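You operate a simulated robot arm through the tools that you are given. There is no shell and no other tool. Be economical: measure what you need, move in short steps, check, and stop when the job is done.

You are at the controls of a simulated robot arm. One attempt, no reset.

TASK
Stir the green beaker even, set 40 C, move blue to the cooling tray and green to the plate.
Fine: knob with dry hands, before blue goes in the tray; green goes on once stirred with the green rod, which goes back; the plate stays on.

Only the result counts: the job must be done as asked and must still hold three seconds after the hand-in. Knocking over, shifting, dropping, spilling or breaking anything else fails it.

THE ROBOT
A 7-joint arm with a two-finger parallel gripper, fixed in place. Base frame: the origin is at the foot of the arm, x ahead of it, y to its left, z up; the work surface is at about z = 0. Units: m, degrees, N and s.
With the tool pointing down near the work surface it reaches from about 0.24 to 0.62 m from the base axis. Its first joint turns from -66.0 to 66.0 degrees. Payload 2.6 kg.
Tool frame: the origin (TCP) lies between the finger pads and is the grasp point; the fingertips stand 0.03 m ahead of it; z points along the fingers, y is the line along which they close. Largest opening 0.094 m; finger width 0.028, thickness 0.01; the body of the gripper, 0.05 by 0.096 m, starts 0.055 m behind the TCP.
Orientation is told as [roll, pitch, yaw] about the base's x, y, z axes, in that order, counted from this pose: with the fingers straight down and closing along the base's y, the tool's x points along the base's -x, its y along +y and its z along -z.

THE INTERFACE
- The arm moves only by the tool nudge_tool. Its argument "targets" is text: rows parted by semicolons, each of 7 numbers parted by spaces: the shift along the tool's x, y, z in m, then the turn, a rotation vector about the tool's x, y, z in degrees, then the closure in counts, from 0 (fully open) to 255 (shut). In form: x y z ax ay az hand; .... A call has 1 to 10 rows; each row shifts and turns the commanded pose from where the row before left it, along the tool's axes as they then stand. A row lasts 0.2 s, in which the tool goes at most 0.05 m and 8.6 degrees; a call with a longer step from one row to the next is refused whole, and so is a gripper value outside its range. A pose out of reach is approached as far as the arm can. The call stops where the force on the tool passes 60 N (or 10 N more than at its start, if that is more) or the arm is blocked; 0.2 s more then pass. Each finger travels about 0.072 m/s and halts on what it meets, pressing with about 20 N; the grip force reading is that of the motor and also rises with nothing between the fingers. The clock runs only during rows and for 0.2 s after the last one: add rows that do not move to give the fingers time. It gives the time, the measured TCP pose, the force on the tool (base axes), the opening and the grip force at its end, in the units of the frame above (readings bear some noise).
- Cameras (640 x 400 px; columns grow to the right, rows downward): "scene" is fixed at [0.0303, 0.4222, 0.5836]; the picture's right is [-0.90, -0.44, 0.00], its down [-0.24, 0.47, -0.85] and it looks along [0.38, -0.76, -0.53] (base axes); focal length 302 px, centre (320, 200). "wrist" rides on the gripper at [-0.037, 0, -0.058] in the tool frame; the picture's right is [0.00, -1.00, 0.00], its down [0.97, 0.00, -0.24] and it looks along [0.24, 0.00, 0.97] (tool axes); focal length 218 px, centre (320, 200). There is no depth. A picture from a camera that has moved, and an enlarged one, comes with that camera's place and axes in the base frame and with its lens. The place of the scene camera against the robot may be out by one fixed shift of up to 0.025 m in any direction.
- get_image(camera): a new picture of that camera. The clock stands still meanwhile.
- inspect(camera, box): a new picture of the part [left, top, right, bottom] of that camera's present view, enlarged. The clock stands still meanwhile.
- finish_job(): hands the job in; it is judged then, once.

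Work in short steps. Places have to be worked out from the pictures, the camera data and where the tool is seen: move nearer, look again, correct. Check each grasp and each placing, and mend what went wrong. You have 120 turns and 64 pictures in all, those below and enlarged ones among them. Open the gripper and draw the arm clear of the work before you hand the job in, unless the task says otherwise; then end with one line.

The tools are called after "Call:" as name(argument=value, ...) on one line, values as JSON. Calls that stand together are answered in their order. nudge_tool: Moves the arm, as the interface text tells. Its arguments: {"type":"object","properties":{"targets":{"type":"string"}},"required":["targets"]} The other tools are called the same way: get_image (camera) takes a picture; inspect (camera, box) takes an enlarged picture of a part of a camera's view; finish_job () hands the job in.

At the start:

```text
t: 0.0
eef_pos: [0.3584, -0.0029, 0.4182]
ee_rot: [0.0, -0.1, -0.1]
force: [0.5, -0.8, 0.7]
opening: 0.094
finger_force: 0.0
```

scene: 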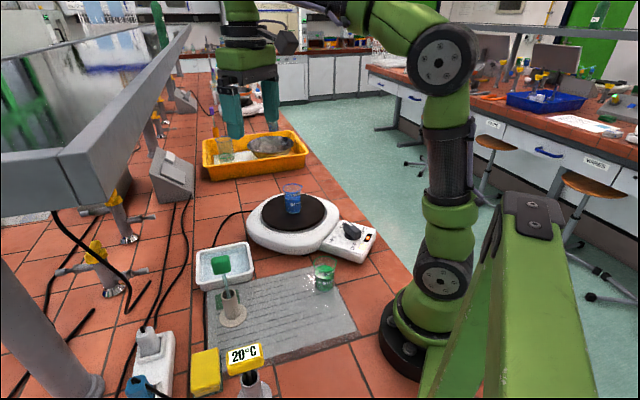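
wrist: 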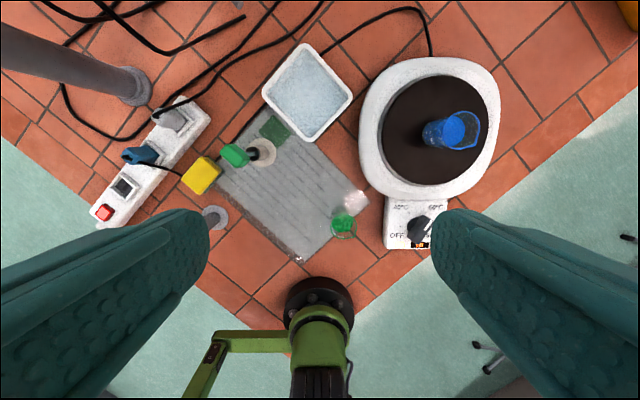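

I'll start with close views of the knob, the green rod, the beakers and the tray.

Call:
inspect(camera="wrist", box=[340, 40, 520, 260])

Call:
inspect(camera="wrist", box=[160, 40, 380, 270])

Call:
inspect(camera="scene", box=[180, 170, 390, 310])

Call:
inspect(camera="scene", box=[100, 260, 380, 400])

```text
1.82 times, centred on (430, 150) of wrist
camera zoom: at [0.3957, -0.0023, 0.4763], right [0.0, -1.0, 0.0], down [-0.97, 0.0, 0.24], along [-0.24, 0.0, -0.97], focal length 397 px, centre (120, 291)
```

zoom: 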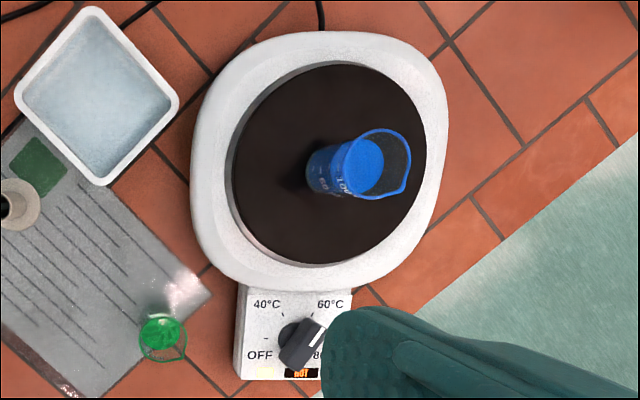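

```text
1.74 times, centred on (270, 155) of wrist
camera zoom: at [0.3957, -0.0023, 0.4763], right [0.0, -1.0, 0.0], down [-0.97, 0.0, 0.24], along [-0.24, 0.0, -0.97], focal length 380 px, centre (407, 278)
```

zoom: 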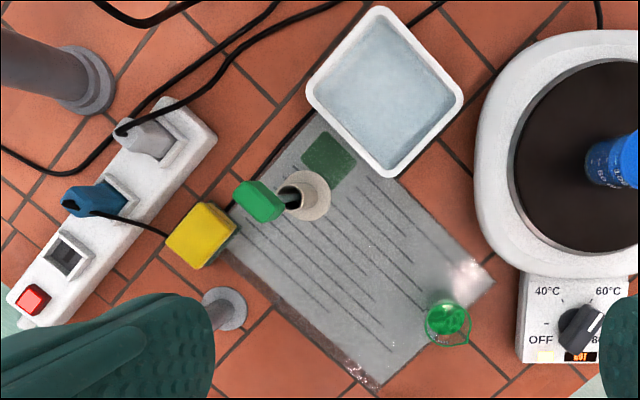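

```text
2.86 times, centred on (285, 240) of scene
camera zoom: at [0.0303, 0.4222, 0.5836], right [-0.9, -0.44, 0.0], down [-0.24, 0.47, -0.85], along [0.38, -0.76, -0.53], focal length 862 px, centre (420, 86)
```

zoom: 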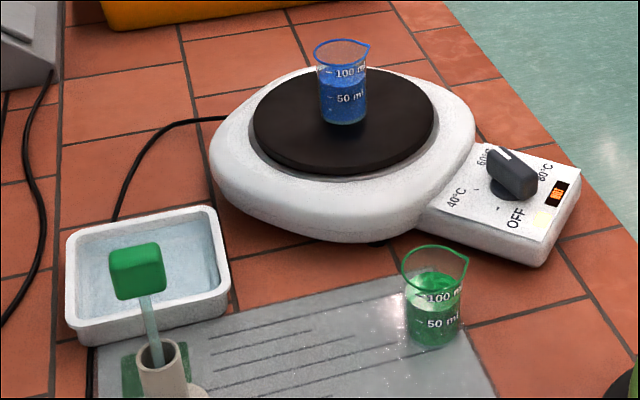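

```text
2.29 times, centred on (240, 330) of scene
camera zoom: at [0.0303, 0.4222, 0.5836], right [-0.9, -0.44, 0.0], down [-0.24, 0.47, -0.85], along [0.38, -0.76, -0.53], focal length 689 px, centre (503, -97)
```

zoom: 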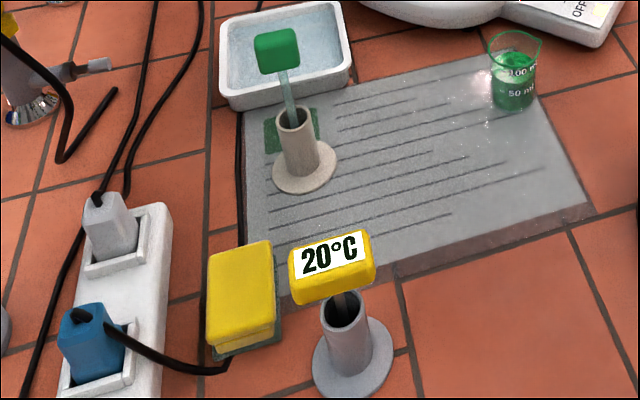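

The knob looks to be near (0.22, -0.22), pointing at about 60 to 80. I'll move above it for a closer look.

Call:
nudge_tool(targets="0.0155 -0.0304 0.03 0 0 0 0;0.0155 -0.0304 0.03 0 0 0 0;0.0155 -0.0304 0.03 0 0 0 0;0.0155 -0.0304 0.03 0 0 0 0;0.0155 -0.0304 0.03 0 0 0 0;0.0155 -0.0304 0.03 0 0 0 0;0.0155 -0.0304 0.03 0 0 0 0;0 0 0 0 0 0 0")

Call:
get_image(camera="wrist")

```text
t: 1.8
eef_pos: [0.2503, -0.2171, 0.2064]
ee_rot: [0.0, -0.1, 0.0]
force: [0.0, 0.1, 0.3]
opening: 0.094
finger_force: 0.1
```

```text
57 pictures are left
camera wrist: at [0.2874, -0.2158, 0.2641], right [0.0, -1.0, 0.0], down [-0.97, 0.0, 0.24], along [-0.24, 0.0, -0.97], focal length 218 px, centre (320, 200)
```

wrist: 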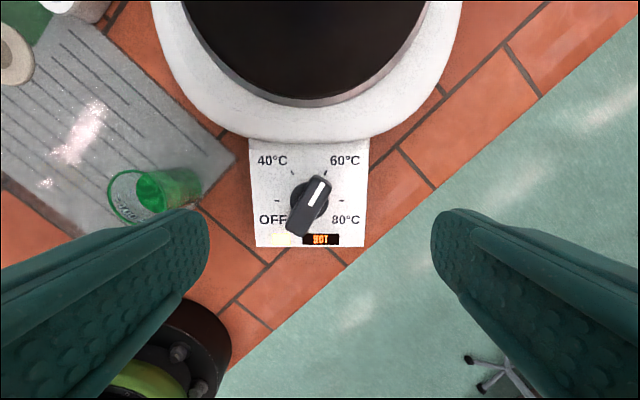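

The knob points at 60 and 40 is 60° counter-clockwise from there. I judge the axis at about (0.237, -0.205). I'll centre over it, go lower and turn the fingers to straddle the bar.

Call:
nudge_tool(targets="0.0133 0.012 0.03 0 0 0 0;0 0 0.03 0 0 0 0;0 0 0 0 0 7.5 0;0 0 0 0 0 7.5 0;0 0 0 0 0 7.5 0;0 0 0 0 0 7.5 0;0 0 0 0 0 0 0")

Call:
get_image(camera="wrist")

Call:
inspect(camera="scene", box=[240, 160, 400, 280])

```text
t: 3.4
eef_pos: [0.2359, -0.2038, 0.1465]
ee_rot: [0.0, 0.0, -30.1]
force: [0.5, 0.1, 0.4]
opening: 0.0939
finger_force: 0.1
```

```text
56 pictures are left
camera wrist: at [0.2683, -0.2214, 0.2053], right [-0.5, -0.87, 0.0], down [-0.84, 0.49, 0.24], along [-0.21, 0.12, -0.97], focal length 218 px, centre (320, 200)
```

wrist: 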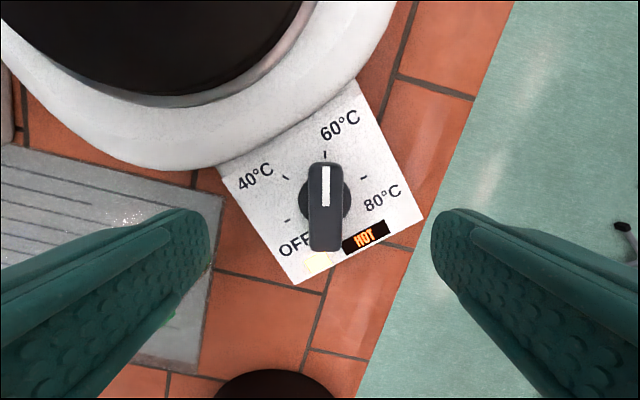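

```text
3.33 times, centred on (320, 220) of scene
camera zoom: at [0.0303, 0.4222, 0.5836], right [-0.9, -0.44, 0.0], down [-0.24, 0.47, -0.85], along [0.38, -0.76, -0.53], focal length 1005 px, centre (320, 133)
```

zoom: 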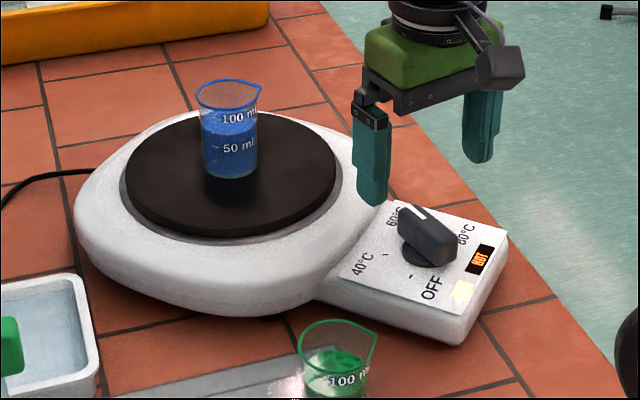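

The bar is aligned with the fingers, and the axis sits about 3 mm to picture right. I'll narrow the opening, shift by that amount and go down around the bar.

Call:
nudge_tool(targets="0 -0.0035 0 0 0 0 100;0 0 0 0 0 0 100;0 0 0.02 0 0 0 100;0 0 0.015 0 0 0 100;0 0 0.012 0 0 0 100;0 0 0 0 0 0 100")

Call:
get_image(camera="wrist")

Call:
inspect(camera="scene", box=[240, 160, 400, 280])

```text
t: 4.8
eef_pos: [0.2344, -0.2065, 0.1012]
ee_rot: [-0.2, -0.1, -30.0]
force: [0.2, -0.6, 0.1]
opening: 0.0574
finger_force: 0.1
```

```text
54 pictures are left
camera wrist: at [0.2671, -0.2243, 0.1589], right [-0.5, -0.87, 0.0], down [-0.84, 0.49, 0.24], along [-0.21, 0.12, -0.97], focal length 218 px, centre (320, 200)
```

wrist: 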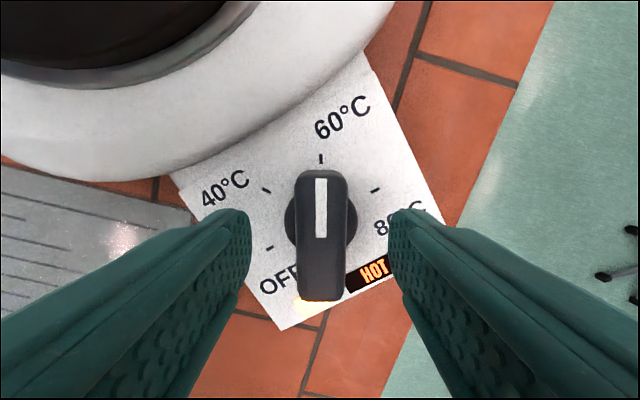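

```text
3.33 times, centred on (320, 220) of scene
camera zoom: at [0.0303, 0.4222, 0.5836], right [-0.9, -0.44, 0.0], down [-0.24, 0.47, -0.85], along [0.38, -0.76, -0.53], focal length 1005 px, centre (320, 133)
```

zoom: 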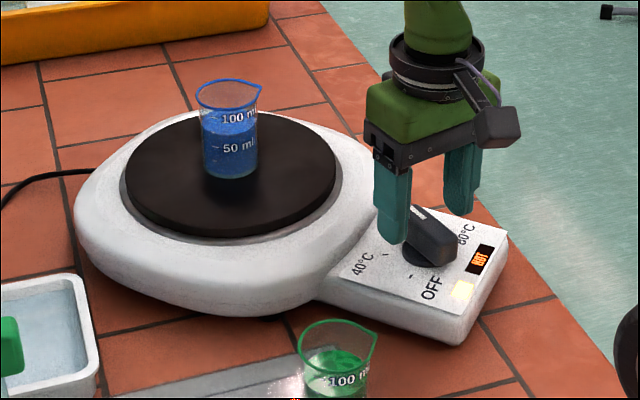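

The panel is at about z = 0.048 and the TCP is within about 1 mm of the axis. I'll go down another 11 mm and close on the bar.

Call:
nudge_tool(targets="0.001 0 0.011 0 0 0 100;0 0 0 0 0 0 150;0 0 0 0 0 0 200;0 0 0 0 0 0 230;0 0 0 0 0 0 230;0 0 0 0 0 0 230")

Call:
get_image(camera="wrist")

```text
t: 6.2
eef_pos: [0.2342, -0.2056, 0.0898]
ee_rot: [0.0, 0.0, -29.9]
force: [-5.0, -9.7, -7.2]
opening: 0.0218
finger_force: 45.1
```

```text
52 pictures are left
camera wrist: at [0.2653, -0.2237, 0.1476], right [-0.5, -0.87, 0.0], down [-0.84, 0.49, 0.24], along [-0.21, 0.12, -0.97], focal length 218 px, centre (320, 200)
```

wrist: 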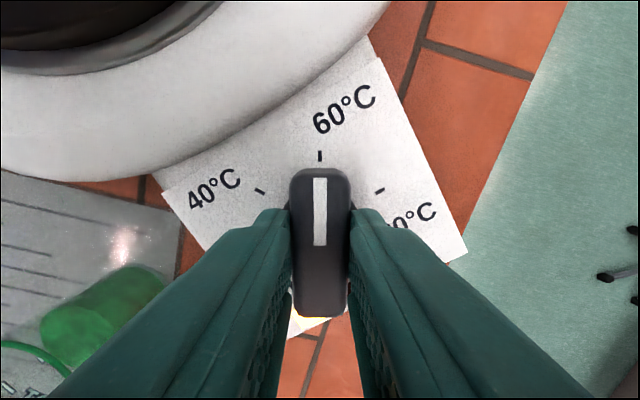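

I have the bar with a light side force. Now I'll turn it 60° counter-clockwise.

Call:
nudge_tool(targets="0 -0.001 0 0 0 -7.5 230;0 0 0 0 0 -7.5 230;0 0 0 0 0 -7.5 230;0 0 0 0 0 -7.5 230;0 0 0 0 0 0 230")

Call:
get_image(camera="wrist")

```text
t: 7.4
eef_pos: [0.233, -0.2042, 0.0896]
ee_rot: [0.1, 0.0, 0.3]
force: [10.1, 3.7, -24.3]
opening: 0.0219
finger_force: 44.9
```

```text
51 pictures are left
camera wrist: at [0.2704, -0.2047, 0.1476], right [0.0, -1.0, 0.0], down [-0.97, 0.0, 0.24], along [-0.24, 0.0, -0.97], focal length 218 px, centre (320, 200)
```

wrist: 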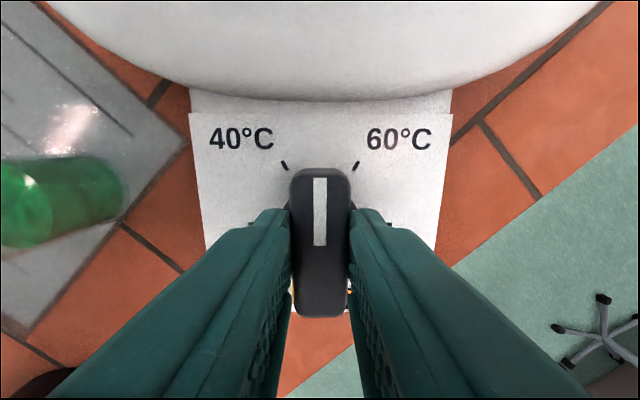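

The knob follows the fingers. I'll give it the remaining 30°.

Call:
nudge_tool(targets="0 0 0 0 0 -7.5 230;0 0 0 0 0 -7.5 230;0 0 0 0 0 -7.5 230;0 0 0 0 0 -7.5 230;0 0 0 0 0 0 230")

Call:
get_image(camera="wrist")

```text
t: 8.6
eef_pos: [0.233, -0.206, 0.0906]
ee_rot: [0.3, 0.1, 30.1]
force: [-1.2, 23.5, -11.4]
opening: 0.0218
finger_force: 45.4
```

```text
50 pictures are left
camera wrist: at [0.2655, -0.186, 0.1476], right [0.5, -0.86, -0.01], down [-0.84, -0.49, 0.24], along [-0.21, -0.12, -0.97], focal length 218 px, centre (320, 200)
```

wrist: 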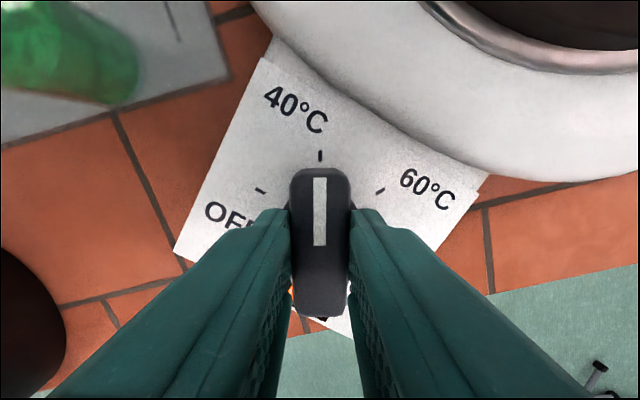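

The pointer is on the 40 tick. I'll ease the side force, open and lift straight up.

Call:
nudge_tool(targets="0 0.0015 0 0 0 0 230;0 0 0 0 0 0 190;0 0 0 0 0 0 130;0 0 0 0 0 0 100;0 0 0 0 0 0 100;0 0 -0.03 0 0 0 100;0 0 -0.04 0 0 0 60;0 0 -0.04 0 0 0 0;0 0 0 0 0 0 0")

Call:
get_image(camera="wrist")

```text
t: 10.6
eef_pos: [0.2333, -0.204, 0.1998]
ee_rot: [0.0, -0.1, 30.0]
force: [0.5, -0.2, -1.0]
opening: 0.0939
finger_force: 0.0
```

```text
49 pictures are left
camera wrist: at [0.2653, -0.1858, 0.2571], right [0.5, -0.87, 0.0], down [-0.84, -0.49, 0.24], along [-0.21, -0.12, -0.97], focal length 218 px, centre (320, 200)
```

wrist: 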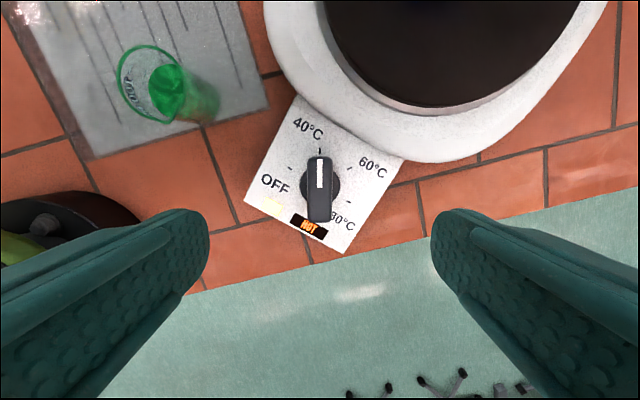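

The knob is at 40. Next is the blue beaker, so I'll go back to yaw 0 and move above it at about (0.42, -0.21).

Call:
nudge_tool(targets="0 0 -0.02 0 0 7.5 0;0 0 -0.02 0 0 7.5 0;0 0 -0.01 0 0 7.5 0;0 0 0 0 0 7.5 0;-0.04 0 0 0 0 0 0;-0.04 0 0 0 0 0 0;-0.04 0 0 0 0 0 0;-0.035 0 0 0 0 0 0;0 0 0 0 0 0 0")

Call:
get_image(camera="wrist")

Call:
inspect(camera="scene", box=[180, 140, 400, 290])

```text
t: 12.6
eef_pos: [0.3872, -0.2045, 0.2505]
ee_rot: [0.0, 0.0, 0.1]
force: [0.0, -0.2, 0.5]
opening: 0.0937
finger_force: 0.0
```

```text
48 pictures are left
camera wrist: at [0.4236, -0.2042, 0.3081], right [0.0, -1.0, 0.0], down [-0.97, 0.0, 0.24], along [-0.24, 0.0, -0.97], focal length 218 px, centre (320, 200)
```

wrist: 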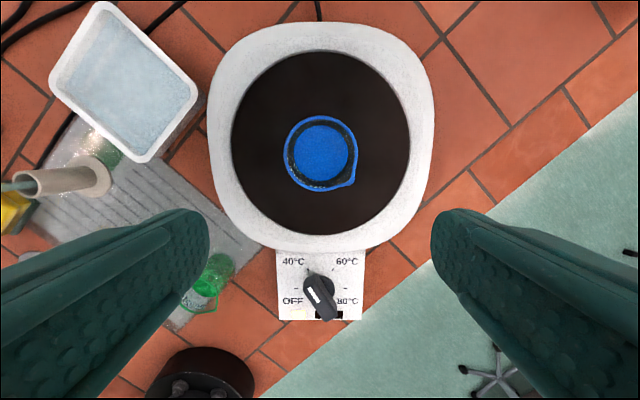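

```text
2.67 times, centred on (290, 215) of scene
camera zoom: at [0.0303, 0.4222, 0.5836], right [-0.9, -0.44, 0.0], down [-0.24, 0.47, -0.85], along [0.38, -0.76, -0.53], focal length 804 px, centre (400, 160)
```

zoom: 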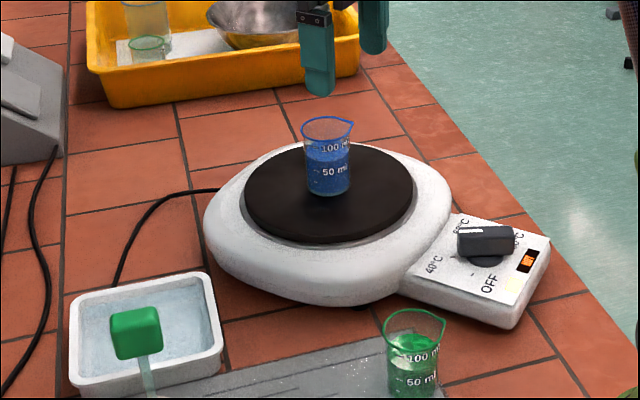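

The blue beaker is at about (0.418, -0.205), with the plate top at z ≈ 0.07. I'll centre above it and go down with the fingers open.

Call:
nudge_tool(targets="-0.031 0 0 0 0 0 0;0 0 0.04 0 0 0 0;0 0 0.03 0 0 0 0;0 0 0 0 0 0 0")

Call:
get_image(camera="wrist")

Call:
inspect(camera="scene", box=[230, 130, 350, 230])

```text
t: 13.6
eef_pos: [0.4197, -0.205, 0.1782]
ee_rot: [0.0, 0.0, 0.0]
force: [0.6, -1.7, 0.4]
opening: 0.0941
finger_force: 0.1
```

```text
46 pictures are left
camera wrist: at [0.4565, -0.2055, 0.237], right [0.0, -1.0, 0.0], down [-0.97, 0.0, 0.24], along [-0.24, 0.0, -0.97], focal length 218 px, centre (320, 200)
```

wrist: 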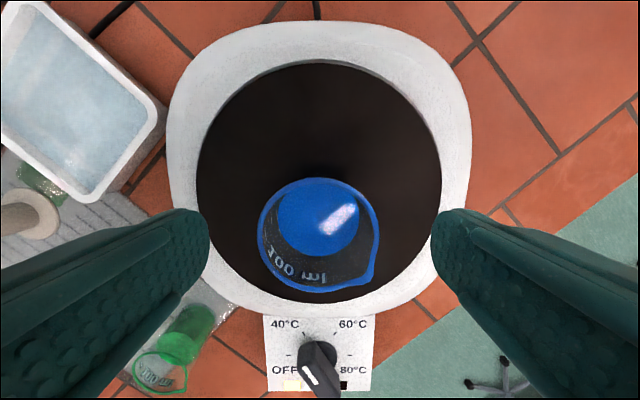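

```text
4.00 times, centred on (290, 180) of scene
camera zoom: at [0.0303, 0.4222, 0.5836], right [-0.9, -0.44, 0.0], down [-0.24, 0.47, -0.85], along [0.38, -0.76, -0.53], focal length 1206 px, centre (440, 280)
```

zoom: 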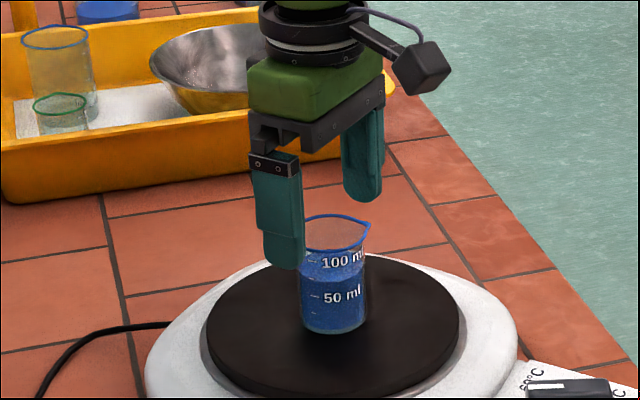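

The beaker is centred between the fingers. I'll go down to z ≈ 0.112 and close gently.

Call:
nudge_tool(targets="0.003 0.001 0.03 0 0 0 0;0 0 0.036 0 0 0 0;0 0 0 0 0 0 40;0 0 0 0 0 0 80;0 0 0 0 0 0 110;0 0 0 0 0 0 140;0 0 0 0 0 0 140;0 0 0 0 0 0 140")

Call:
inspect(camera="scene", box=[230, 130, 350, 230])

```text
t: 15.4
eef_pos: [0.4157, -0.2077, 0.1132]
ee_rot: [0.0, -0.1, 0.1]
force: [0.2, 0.1, 0.7]
opening: 0.0496
finger_force: 19.7
```

```text
4.00 times, centred on (290, 180) of scene
camera zoom: at [0.0303, 0.4222, 0.5836], right [-0.9, -0.44, 0.0], down [-0.24, 0.47, -0.85], along [0.38, -0.76, -0.53], focal length 1206 px, centre (440, 280)
```

zoom: 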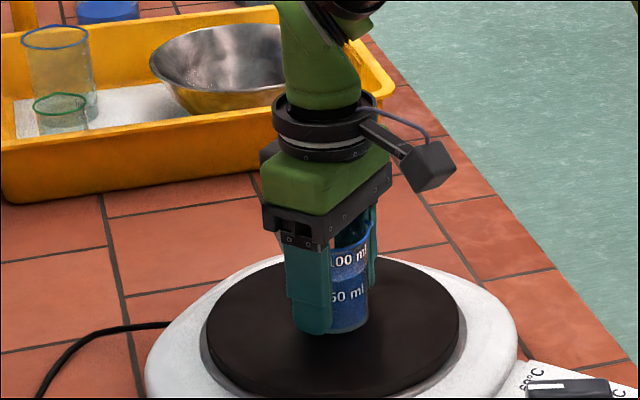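

Gripped at 0.0496 m. I'll lift slowly and check.

Call:
nudge_tool(targets="0 0 -0.01 0 0 0 145;0 0 -0.015 0 0 0 145;0 0 -0.02 0 0 0 145;0 0 -0.02 0 0 0 145;0 0 -0.015 0 0 0 145;0 0 0 0 0 0 145")

Call:
get_image(camera="scene")

Call:
get_image(camera="wrist")

```text
t: 16.8
eef_pos: [0.4173, -0.2034, 0.1955]
ee_rot: [0.0, 0.0, 0.0]
force: [-0.5, -0.3, -0.7]
opening: 0.05
finger_force: 20.2
```

```text
43 pictures are left
```

scene: 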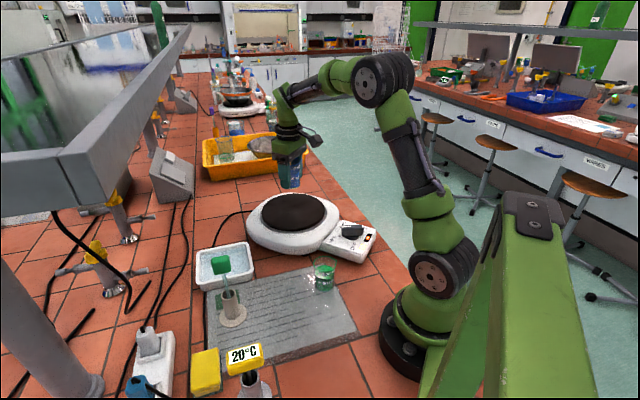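

```text
42 pictures are left
camera wrist: at [0.4536, -0.2028, 0.2533], right [0.0, -1.0, 0.0], down [-0.97, 0.0, 0.24], along [-0.24, 0.0, -0.97], focal length 218 px, centre (320, 200)
```

wrist: 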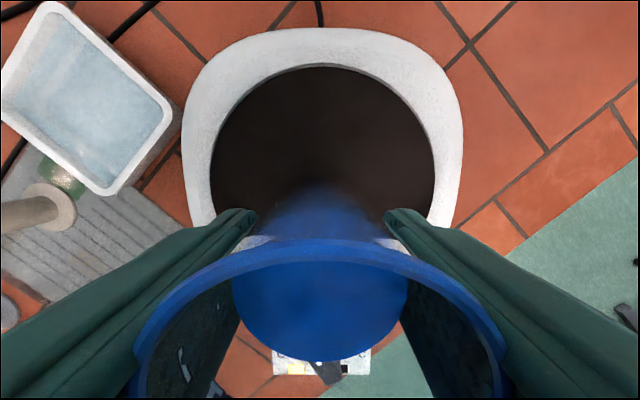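

The blue beaker is held level. The tray centre is at about (0.496, 0.02), so I'll carry it there.

Call:
nudge_tool(targets="-0.004 0.012 0 0 0 0 145;-0.008 0.024 0 0 0 0 145;-0.008 0.024 0 0 0 0 145;-0.009 0.024 0 0 0 0 145;-0.009 0.024 0 0 0 0 145;-0.009 0.024 0 0 0 0 145;-0.008 0.022 0 0 0 0 145;-0.006 0.016 0 0 0 0 145;-0.004 0.01 0 0 0 0 145;0 0 0 0 0 0 145")

Call:
get_image(camera="wrist")

Call:
get_image(camera="scene")

```text
t: 19.0
eef_pos: [0.4809, -0.0243, 0.1935]
ee_rot: [-0.1, -0.1, 0.0]
force: [0.2, 0.5, -1.1]
opening: 0.05
finger_force: 19.4
```

```text
41 pictures are left
camera wrist: at [0.5172, -0.0245, 0.2522], right [0.0, -1.0, 0.0], down [-0.97, 0.0, 0.24], along [-0.24, 0.0, -0.97], focal length 218 px, centre (320, 200)
```

wrist: 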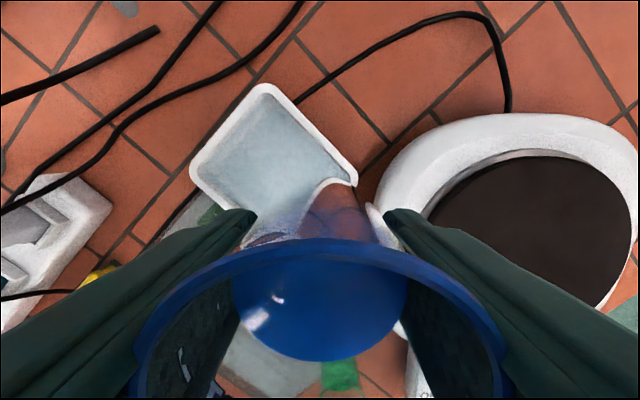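

```text
40 pictures are left
```

scene: 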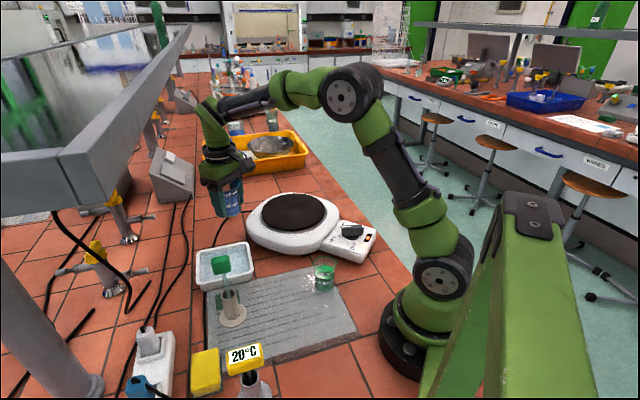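

I judge the tray centre at (0.491, 0.022). I'll centre over it and go down partway.

Call:
nudge_tool(targets="-0.003 0.015 0 0 0 0 145;-0.004 0.018 0 0 0 0 145;-0.003 0.013 0 0 0 0 145;0 0 0 0 0 0 145;0 0 0.02 0 0 0 145;0 0 0.025 0 0 0 145;0 0 0.025 0 0 0 145;0 0 0.015 0 0 0 145;0 0 0 0 0 0 145")

Call:
inspect(camera="scene", box=[150, 160, 310, 320])

Call:
get_image(camera="wrist")

```text
t: 21.0
eef_pos: [0.4924, 0.0246, 0.1097]
ee_rot: [0.0, 0.0, 0.1]
force: [-0.1, 0.1, -1.0]
opening: 0.0501
finger_force: 20.2
```

```text
2.50 times, centred on (230, 240) of scene
camera zoom: at [0.0303, 0.4222, 0.5836], right [-0.9, -0.44, 0.0], down [-0.24, 0.47, -0.85], along [0.38, -0.76, -0.53], focal length 754 px, centre (545, 100)
```

zoom: 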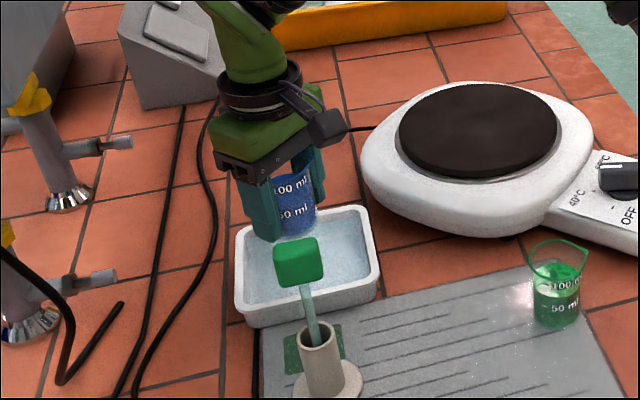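

```text
38 pictures are left
camera wrist: at [0.5289, 0.0246, 0.167], right [0.0, -1.0, 0.0], down [-0.97, 0.0, 0.24], along [-0.24, 0.0, -0.97], focal length 218 px, centre (320, 200)
```

wrist: 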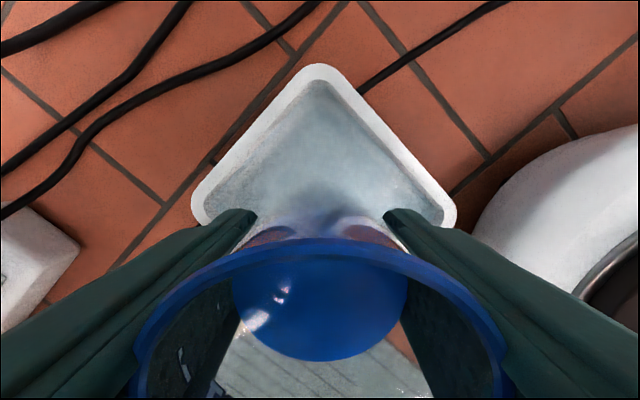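

The tray centre is within 3 mm of the tool axis. I'll lower further, then finish in small steps watching the force.

Call:
nudge_tool(targets="0.002 -0.002 0.02 0 0 0 145;0 0 0.015 0 0 0 145;0 0 0.01 0 0 0 145;0 0 0.004 0 0 0 145;0 0 0 0 0 0 145")

Call:
inspect(camera="scene", box=[150, 160, 310, 320])

```text
t: 22.2
eef_pos: [0.49, 0.0204, 0.0599]
ee_rot: [0.1, 0.0, 0.0]
force: [0.5, 0.0, -1.2]
opening: 0.0501
finger_force: 20.6
```

```text
2.50 times, centred on (230, 240) of scene
camera zoom: at [0.0303, 0.4222, 0.5836], right [-0.9, -0.44, 0.0], down [-0.24, 0.47, -0.85], along [0.38, -0.76, -0.53], focal length 754 px, centre (545, 100)
```

zoom: 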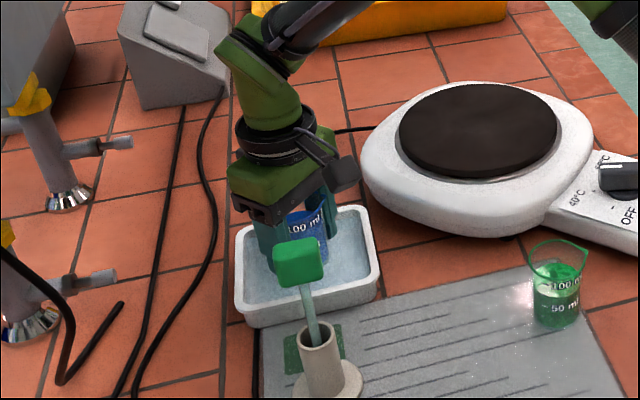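

No contact yet. I'll keep lowering in 3 mm rows and watch the force.

Call:
nudge_tool(targets="0 0 0.003 0 0 0 145;0 0 0.003 0 0 0 145;0 0 0 0 0 0 145")

```text
t: 23.0
eef_pos: [0.4888, 0.0199, 0.0557]
ee_rot: [0.0, 0.0, -0.1]
force: [-0.4, 0.2, -1.5]
opening: 0.0497
finger_force: 19.5
```

Call:
nudge_tool(targets="0 0 0.002 0 0 0 145;0 0 0.002 0 0 0 145;0 0 0 0 0 0 145")

```text
t: 23.8
eef_pos: [0.4886, 0.0193, 0.0516]
ee_rot: [0.0, 0.0, 0.0]
force: [-0.7, 0.4, -1.6]
opening: 0.0498
finger_force: 19.7
```

Still free, so I continue in 1.5 mm rows.

Call:
nudge_tool(targets="0 0 0.0015 0 0 0 145;0 0 0.0015 0 0 0 145;0 0 0 0 0 0 145")

Call:
inspect(camera="scene", box=[190, 200, 270, 290])

```text
t: 24.6
eef_pos: [0.49, 0.0199, 0.0482]
ee_rot: [0.0, 0.0, 0.0]
force: [-0.2, -0.2, -1.1]
opening: 0.0499
finger_force: 20.1
```

```text
4.44 times, centred on (230, 245) of scene
camera zoom: at [0.0303, 0.4222, 0.5836], right [-0.9, -0.44, 0.0], down [-0.24, 0.47, -0.85], along [0.38, -0.76, -0.53], focal length 1340 px, centre (720, 0)
```

zoom: 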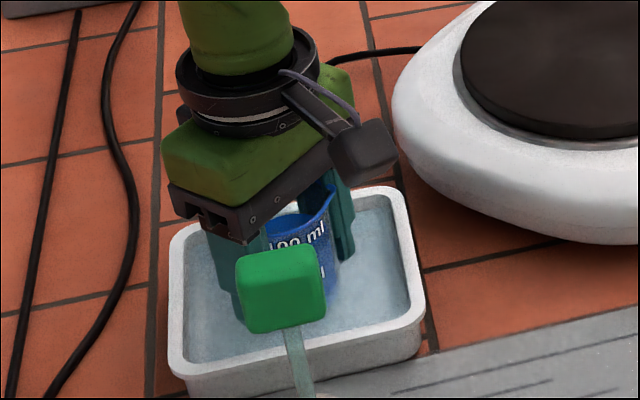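

Call:
nudge_tool(targets="0 0 0.0015 0 0 0 145;0 0 0.0015 0 0 0 145;0 0 0 0 0 0 145")

```text
t: 25.4
eef_pos: [0.4881, 0.0193, 0.045]
ee_rot: [0.1, 0.0, 0.0]
force: [0.3, 0.4, -1.7]
opening: 0.0499
finger_force: 20.7
```

No contact yet. Continuing.

Call:
nudge_tool(targets="0 0 0.0015 0 0 0 145;0 0 0.0015 0 0 0 145;0 0 0 0 0 0 145")

```text
t: 26.2
eef_pos: [0.4882, 0.0185, 0.0414]
ee_rot: [-0.1, 0.0, 0.0]
force: [0.2, 0.4, -0.5]
opening: 0.05
finger_force: 19.7
```

Call:
nudge_tool(targets="0 0 0.0015 0 0 0 145;0 0 0 0 0 0 145")

```text
t: 26.8
eef_pos: [0.49, 0.0199, 0.0411]
ee_rot: [0.0, -0.1, 0.1]
force: [-0.4, -0.7, -1.1]
opening: 0.05
finger_force: 19.5
```

Call:
nudge_tool(targets="0 0 0.001 0 0 0 145;0 0 0.001 0 0 0 145;0 0 0 0 0 0 145")

Call:
get_image(camera="wrist")

```text
t: 27.6
eef_pos: [0.4902, 0.0192, 0.0398]
ee_rot: [0.0, -0.2, 0.0]
force: [-2.0, -0.6, 12.3]
opening: 0.0497
finger_force: 20.0
```

```text
35 pictures are left
camera wrist: at [0.5262, 0.0198, 0.0973], right [0.0, -1.0, 0.0], down [-0.97, 0.0, 0.24], along [-0.24, 0.0, -0.97], focal length 218 px, centre (320, 200)
```

wrist: 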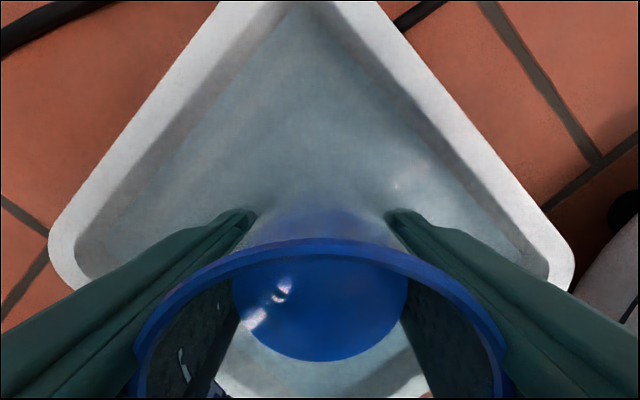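

Contact at 12 N, so the beaker is on the tray floor and centred. I'll open partly and raise straight up.

Call:
nudge_tool(targets="0 0 0 0 0 0 130;0 0 0 0 0 0 100;0 0 0 0 0 0 75;0 0 0 0 0 0 75;0 0 -0.02 0 0 0 75;0 0 -0.03 0 0 0 75;0 0 -0.04 0 0 0 75;0 0 -0.04 0 0 0 75;0 0 0 0 0 0 75")

Call:
get_image(camera="wrist")

Call:
inspect(camera="scene", box=[180, 220, 280, 340])

```text
t: 29.6
eef_pos: [0.4889, 0.0167, 0.1684]
ee_rot: [0.0, -0.1, 0.0]
force: [0.2, -0.6, 0.5]
opening: 0.0663
finger_force: 0.1
```

```text
34 pictures are left
camera wrist: at [0.5269, 0.0179, 0.2258], right [0.0, -1.0, 0.0], down [-0.97, 0.0, 0.24], along [-0.24, 0.0, -0.97], focal length 218 px, centre (320, 200)
```

wrist: 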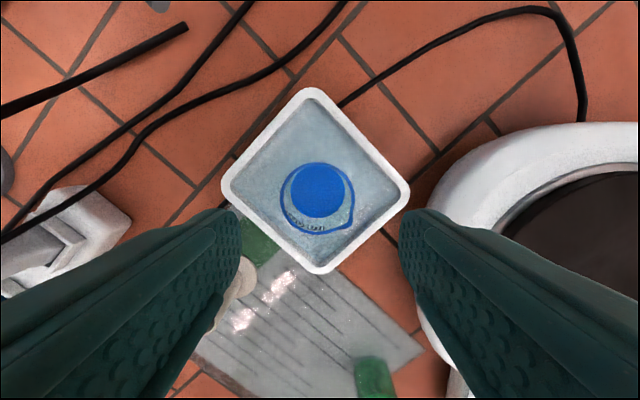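

```text
3.33 times, centred on (230, 280) of scene
camera zoom: at [0.0302, 0.4222, 0.5836], right [-0.9, -0.44, 0.0], down [-0.24, 0.47, -0.85], along [0.38, -0.76, -0.53], focal length 1005 px, centre (620, -67)
```

zoom: 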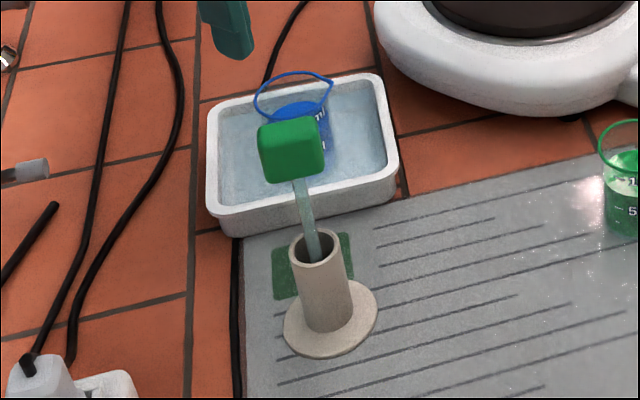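

Blue stands upright in the tray. Next is the green rod: the handle is near (0.384, 0.117) at z ≈ 0.17, so I'll rise and hover near it to look.

Call:
nudge_tool(targets="0 0 -0.04 0 0 0 0;0 0 -0.04 0 0 0 0;0 0 -0.04 0 0 0 0;0.03 0.025 0 0 0 0 0;0.03 0.025 0 0 0 0 0;0.03 0.025 0 0 0 0 0;0.03 0.024 0 0 0 0 0;0 0 0 0 0 0 0")

Call:
get_image(camera="wrist")

```text
t: 31.4
eef_pos: [0.3707, 0.1206, 0.2858]
ee_rot: [0.0, 0.0, 0.0]
force: [0.5, -1.0, 0.1]
opening: 0.094
finger_force: 0.1
```

```text
32 pictures are left
camera wrist: at [0.4081, 0.12, 0.3434], right [0.0, -1.0, 0.0], down [-0.97, 0.0, 0.24], along [-0.24, 0.0, -0.97], focal length 218 px, centre (320, 200)
```

wrist: 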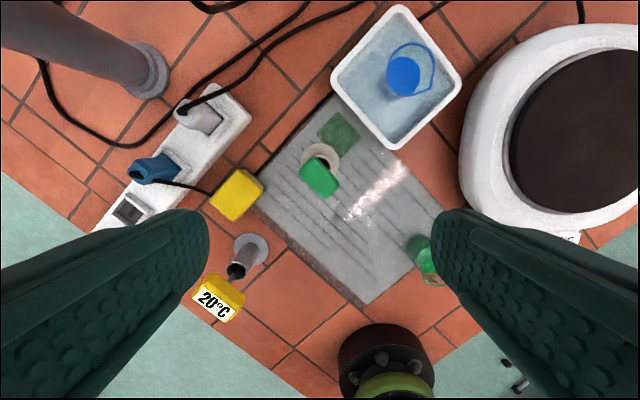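

Call:
inspect(camera="wrist", box=[270, 100, 430, 300])

Call:
inspect(camera="scene", box=[180, 230, 280, 340])

```text
2.00 times, centred on (350, 200) of wrist
camera zoom: at [0.4081, 0.12, 0.3434], right [0.0, -1.0, 0.0], down [-0.97, 0.0, 0.24], along [-0.24, 0.0, -0.97], focal length 436 px, centre (260, 200)
```

zoom: 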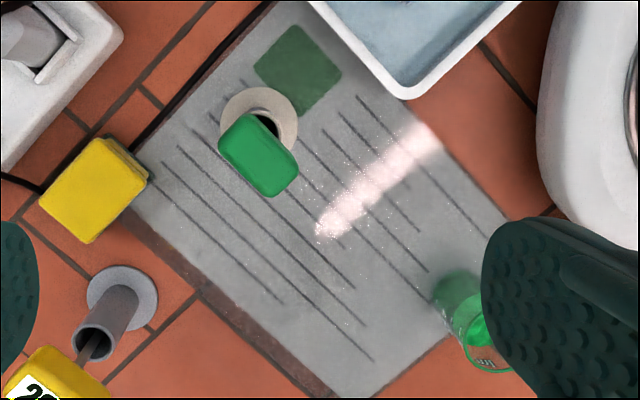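

```text
3.64 times, centred on (230, 285) of scene
camera zoom: at [0.0302, 0.4222, 0.5836], right [-0.9, -0.44, 0.0], down [-0.24, 0.47, -0.85], along [0.38, -0.76, -0.53], focal length 1097 px, centre (647, -109)
```

zoom: 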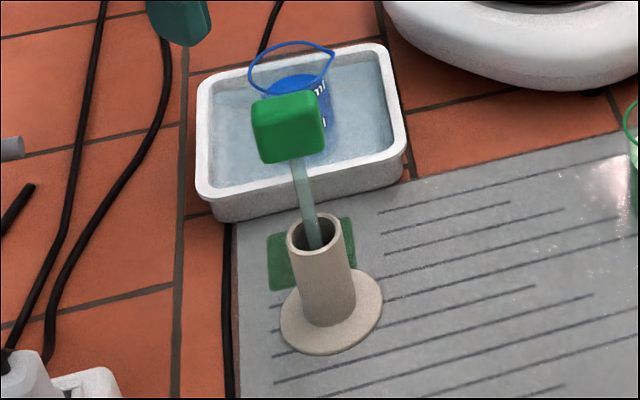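

The handle is oblong with its long axis at 45°, so I'll centre at (0.383, 0.120), yaw +45° so the fingers close on the narrow side, and come partway down.

Call:
nudge_tool(targets="-0.012 0 0.01 0 0 -7.5 0;0 0 0.01 0 0 -7.5 0;0 0 0.01 0 0 -7.5 0;0 0 0.01 0 0 -7.5 0;0 0 0.01 0 0 -7.5 0;0 0 0.01 0 0 -7.5 0;0 0 0 0 0 0 0")

Call:
get_image(camera="wrist")

Call:
inspect(camera="scene", box=[170, 200, 290, 340])

```text
t: 33.0
eef_pos: [0.3813, 0.1207, 0.2278]
ee_rot: [0.0, 0.0, 45.2]
force: [0.7, 0.1, -0.1]
opening: 0.0941
finger_force: 0.1
```

```text
29 pictures are left
camera wrist: at [0.4077, 0.1465, 0.2847], right [0.71, -0.71, 0.0], down [-0.68, -0.69, 0.24], along [-0.17, -0.17, -0.97], focal length 218 px, centre (320, 200)
```

wrist: 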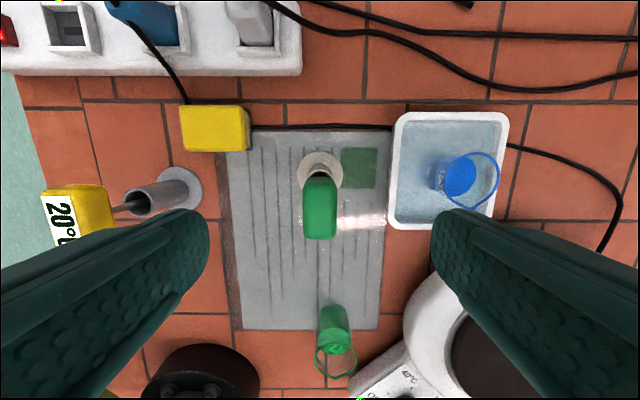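

```text
2.86 times, centred on (230, 270) of scene
camera zoom: at [0.0303, 0.4222, 0.5836], right [-0.9, -0.44, 0.0], down [-0.24, 0.47, -0.85], along [0.38, -0.76, -0.53], focal length 862 px, centre (577, 0)
```

zoom: 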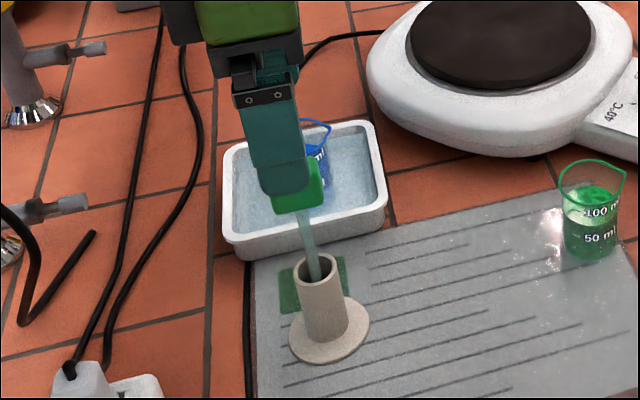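

The handle is aligned and centred between the fingers. I'll go down to z ≈ 0.16 and check before closing.

Call:
nudge_tool(targets="0 0 0.025 0 0 0 0;0 0 0.025 0 0 0 60;0 0 0.017 0 0 0 100;0 0 0 0 0 0 100;0 0 0 0 0 0 100")

Call:
get_image(camera="wrist")

Call:
inspect(camera="scene", box=[170, 200, 290, 340])

```text
t: 34.2
eef_pos: [0.3811, 0.1188, 0.1621]
ee_rot: [0.0, 0.0, 44.9]
force: [0.0, -0.2, 0.1]
opening: 0.0573
finger_force: 0.0
```

```text
27 pictures are left
camera wrist: at [0.4076, 0.1452, 0.2196], right [0.71, -0.71, 0.0], down [-0.69, -0.69, 0.24], along [-0.17, -0.17, -0.97], focal length 218 px, centre (320, 200)
```

wrist: 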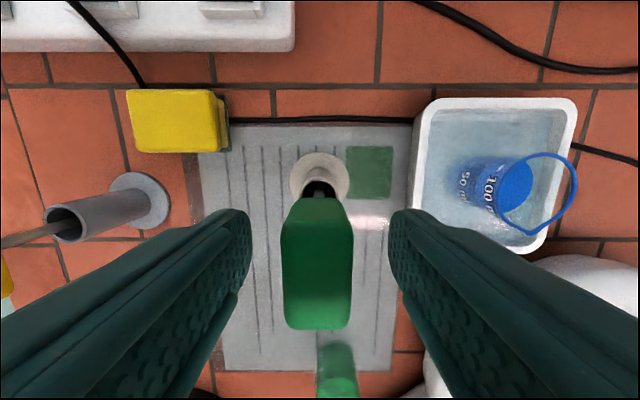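

```text
2.86 times, centred on (230, 270) of scene
camera zoom: at [0.0303, 0.4222, 0.5836], right [-0.9, -0.44, 0.0], down [-0.24, 0.47, -0.85], along [0.38, -0.76, -0.53], focal length 862 px, centre (577, 0)
```

zoom: 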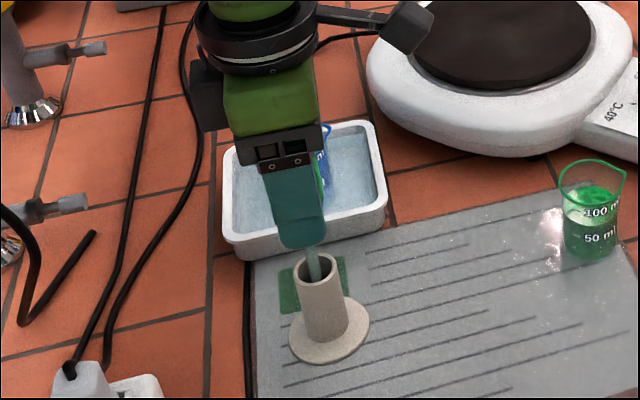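

The handle sits between the pads. I'll close and lift a little to check.

Call:
nudge_tool(targets="0 0.001 0 0 0 0 150;0 0 0 0 0 0 190;0 0 0 0 0 0 225;0 0 0 0 0 0 225;0 0 0 0 0 0 225;0 0 -0.02 0 0 0 225;0 0 -0.03 0 0 0 225;0 0 -0.03 0 0 0 225;0 0 -0.03 0 0 0 225;0 0 0 0 0 0 225")

Call:
get_image(camera="scene")

```text
t: 36.4
eef_pos: [0.3776, 0.1199, 0.2738]
ee_rot: [0.0, 0.0, 45.0]
force: [0.2, -0.2, -0.6]
opening: 0.0235
finger_force: 20.3
```

```text
25 pictures are left
```

scene: 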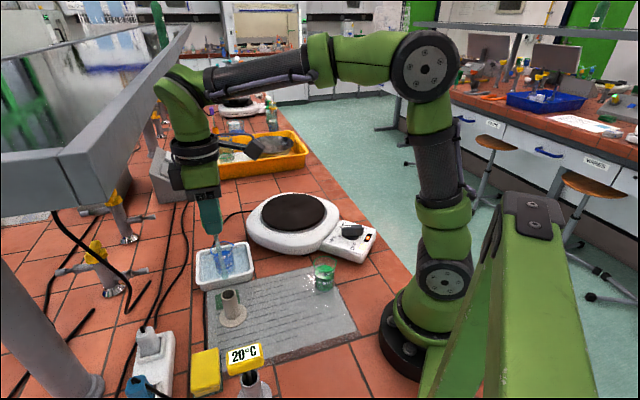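

Call:
inspect(camera="scene", box=[170, 170, 270, 340])

Call:
get_image(camera="wrist")

```text
2.35 times, centred on (220, 255) of scene
camera zoom: at [0.0303, 0.4222, 0.5836], right [-0.9, -0.44, 0.0], down [-0.24, 0.47, -0.85], along [0.38, -0.76, -0.53], focal length 710 px, centre (555, 71)
```

zoom: 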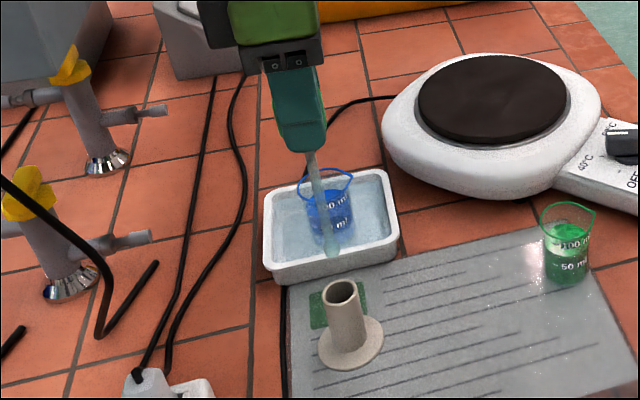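

```text
23 pictures are left
camera wrist: at [0.404, 0.1455, 0.3319], right [0.71, -0.71, 0.0], down [-0.69, -0.69, 0.24], along [-0.17, -0.17, -0.97], focal length 218 px, centre (320, 200)
```

wrist: 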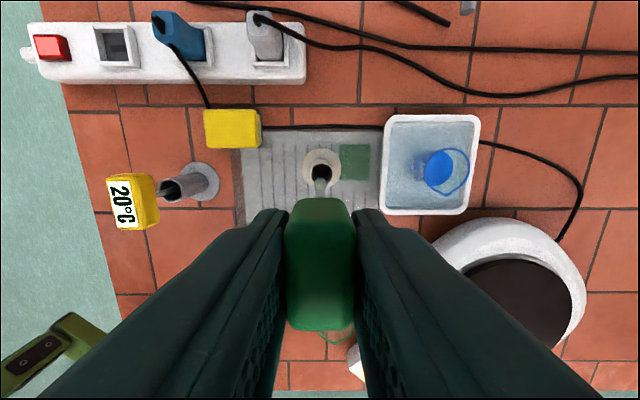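

The rod is held near vertical with its tip about 0.135 m below the TCP. The green beaker works out at (0.243, -0.051), so I'll carry the rod over it at this height.

Call:
nudge_tool(targets="0.03 -0.0036 0 0 0 0 225;0.036 -0.0043 0 0 0 0 225;0.036 -0.0043 0 0 0 0 225;0.036 -0.0043 0 0 0 0 225;0.036 -0.0043 0 0 0 0 225;0.036 -0.0043 0 0 0 0 225;0 0 0 0 0 0 225;0 0 0 0 0 0 225")

Call:
get_image(camera="wrist")

Call:
inspect(camera="scene", box=[260, 180, 400, 310])

```text
t: 38.2
eef_pos: [0.2516, -0.0483, 0.2736]
ee_rot: [0.0, 0.0, 45.0]
force: [0.0, -0.2, -1.0]
opening: 0.0235
finger_force: 19.7
```

```text
22 pictures are left
camera wrist: at [0.2768, -0.0224, 0.3316], right [0.71, -0.71, 0.0], down [-0.69, -0.69, 0.24], along [-0.17, -0.17, -0.97], focal length 218 px, centre (320, 200)
```

wrist: 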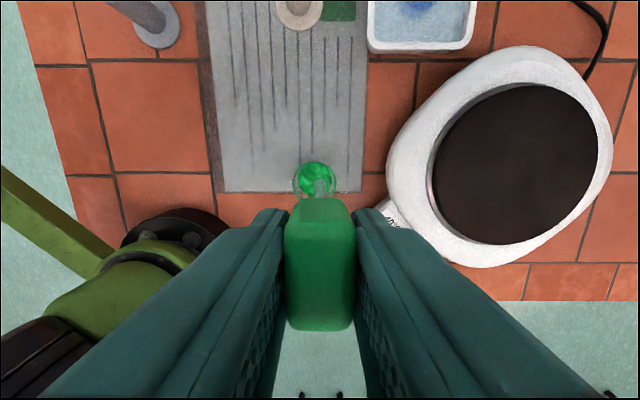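

```text
3.08 times, centred on (330, 245) of scene
camera zoom: at [0.0302, 0.4222, 0.5836], right [-0.9, -0.44, 0.0], down [-0.24, 0.47, -0.85], along [0.38, -0.76, -0.53], focal length 928 px, centre (289, 62)
```

zoom: 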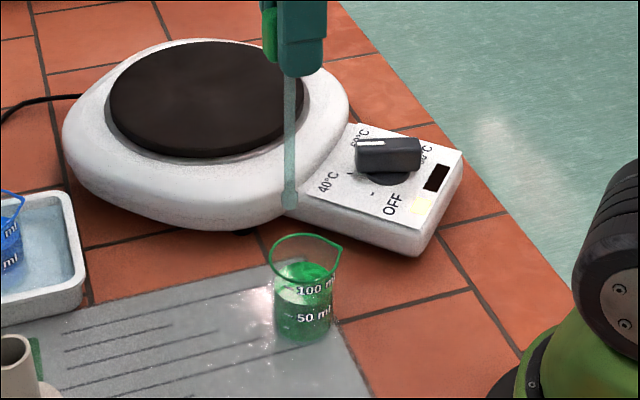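

The tip needs to go about 9 mm towards -x to be over the beaker. I'll shift and check before going in.

Call:
nudge_tool(targets="0.0062 0.0062 0 0 0 0 225;0 0 0.03 0 0 0 225;0 0 0 0 0 0 225")

Call:
inspect(camera="wrist", box=[260, 120, 380, 240])

Call:
inspect(camera="scene", box=[290, 210, 370, 300])

```text
t: 39.0
eef_pos: [0.2427, -0.0484, 0.2415]
ee_rot: [0.0, 0.0, 45.0]
force: [-0.4, -0.2, -0.3]
opening: 0.0236
finger_force: 19.8
```

```text
3.33 times, centred on (320, 180) of wrist
camera zoom: at [0.2692, -0.0207, 0.2991], right [0.71, -0.71, 0.0], down [-0.69, -0.69, 0.24], along [-0.17, -0.17, -0.97], focal length 728 px, centre (320, 267)
```

zoom: 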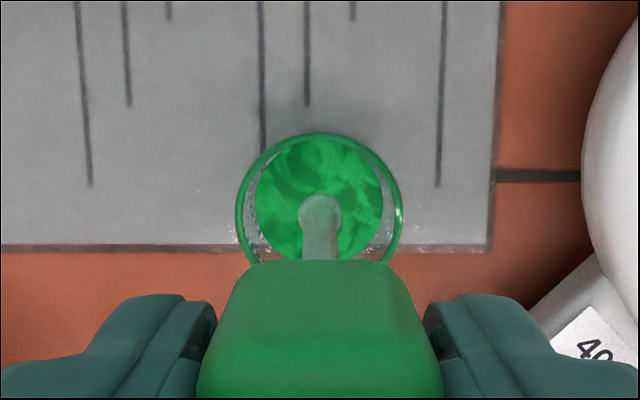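

```text
4.44 times, centred on (330, 255) of scene
camera zoom: at [0.0303, 0.4222, 0.5836], right [-0.9, -0.44, 0.0], down [-0.24, 0.47, -0.85], along [0.38, -0.76, -0.53], focal length 1340 px, centre (276, -44)
```

zoom: 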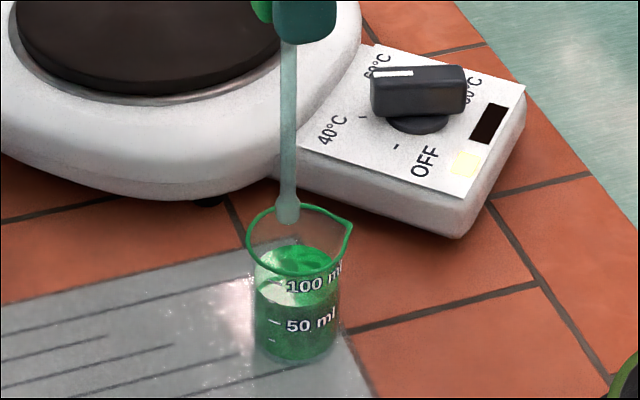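

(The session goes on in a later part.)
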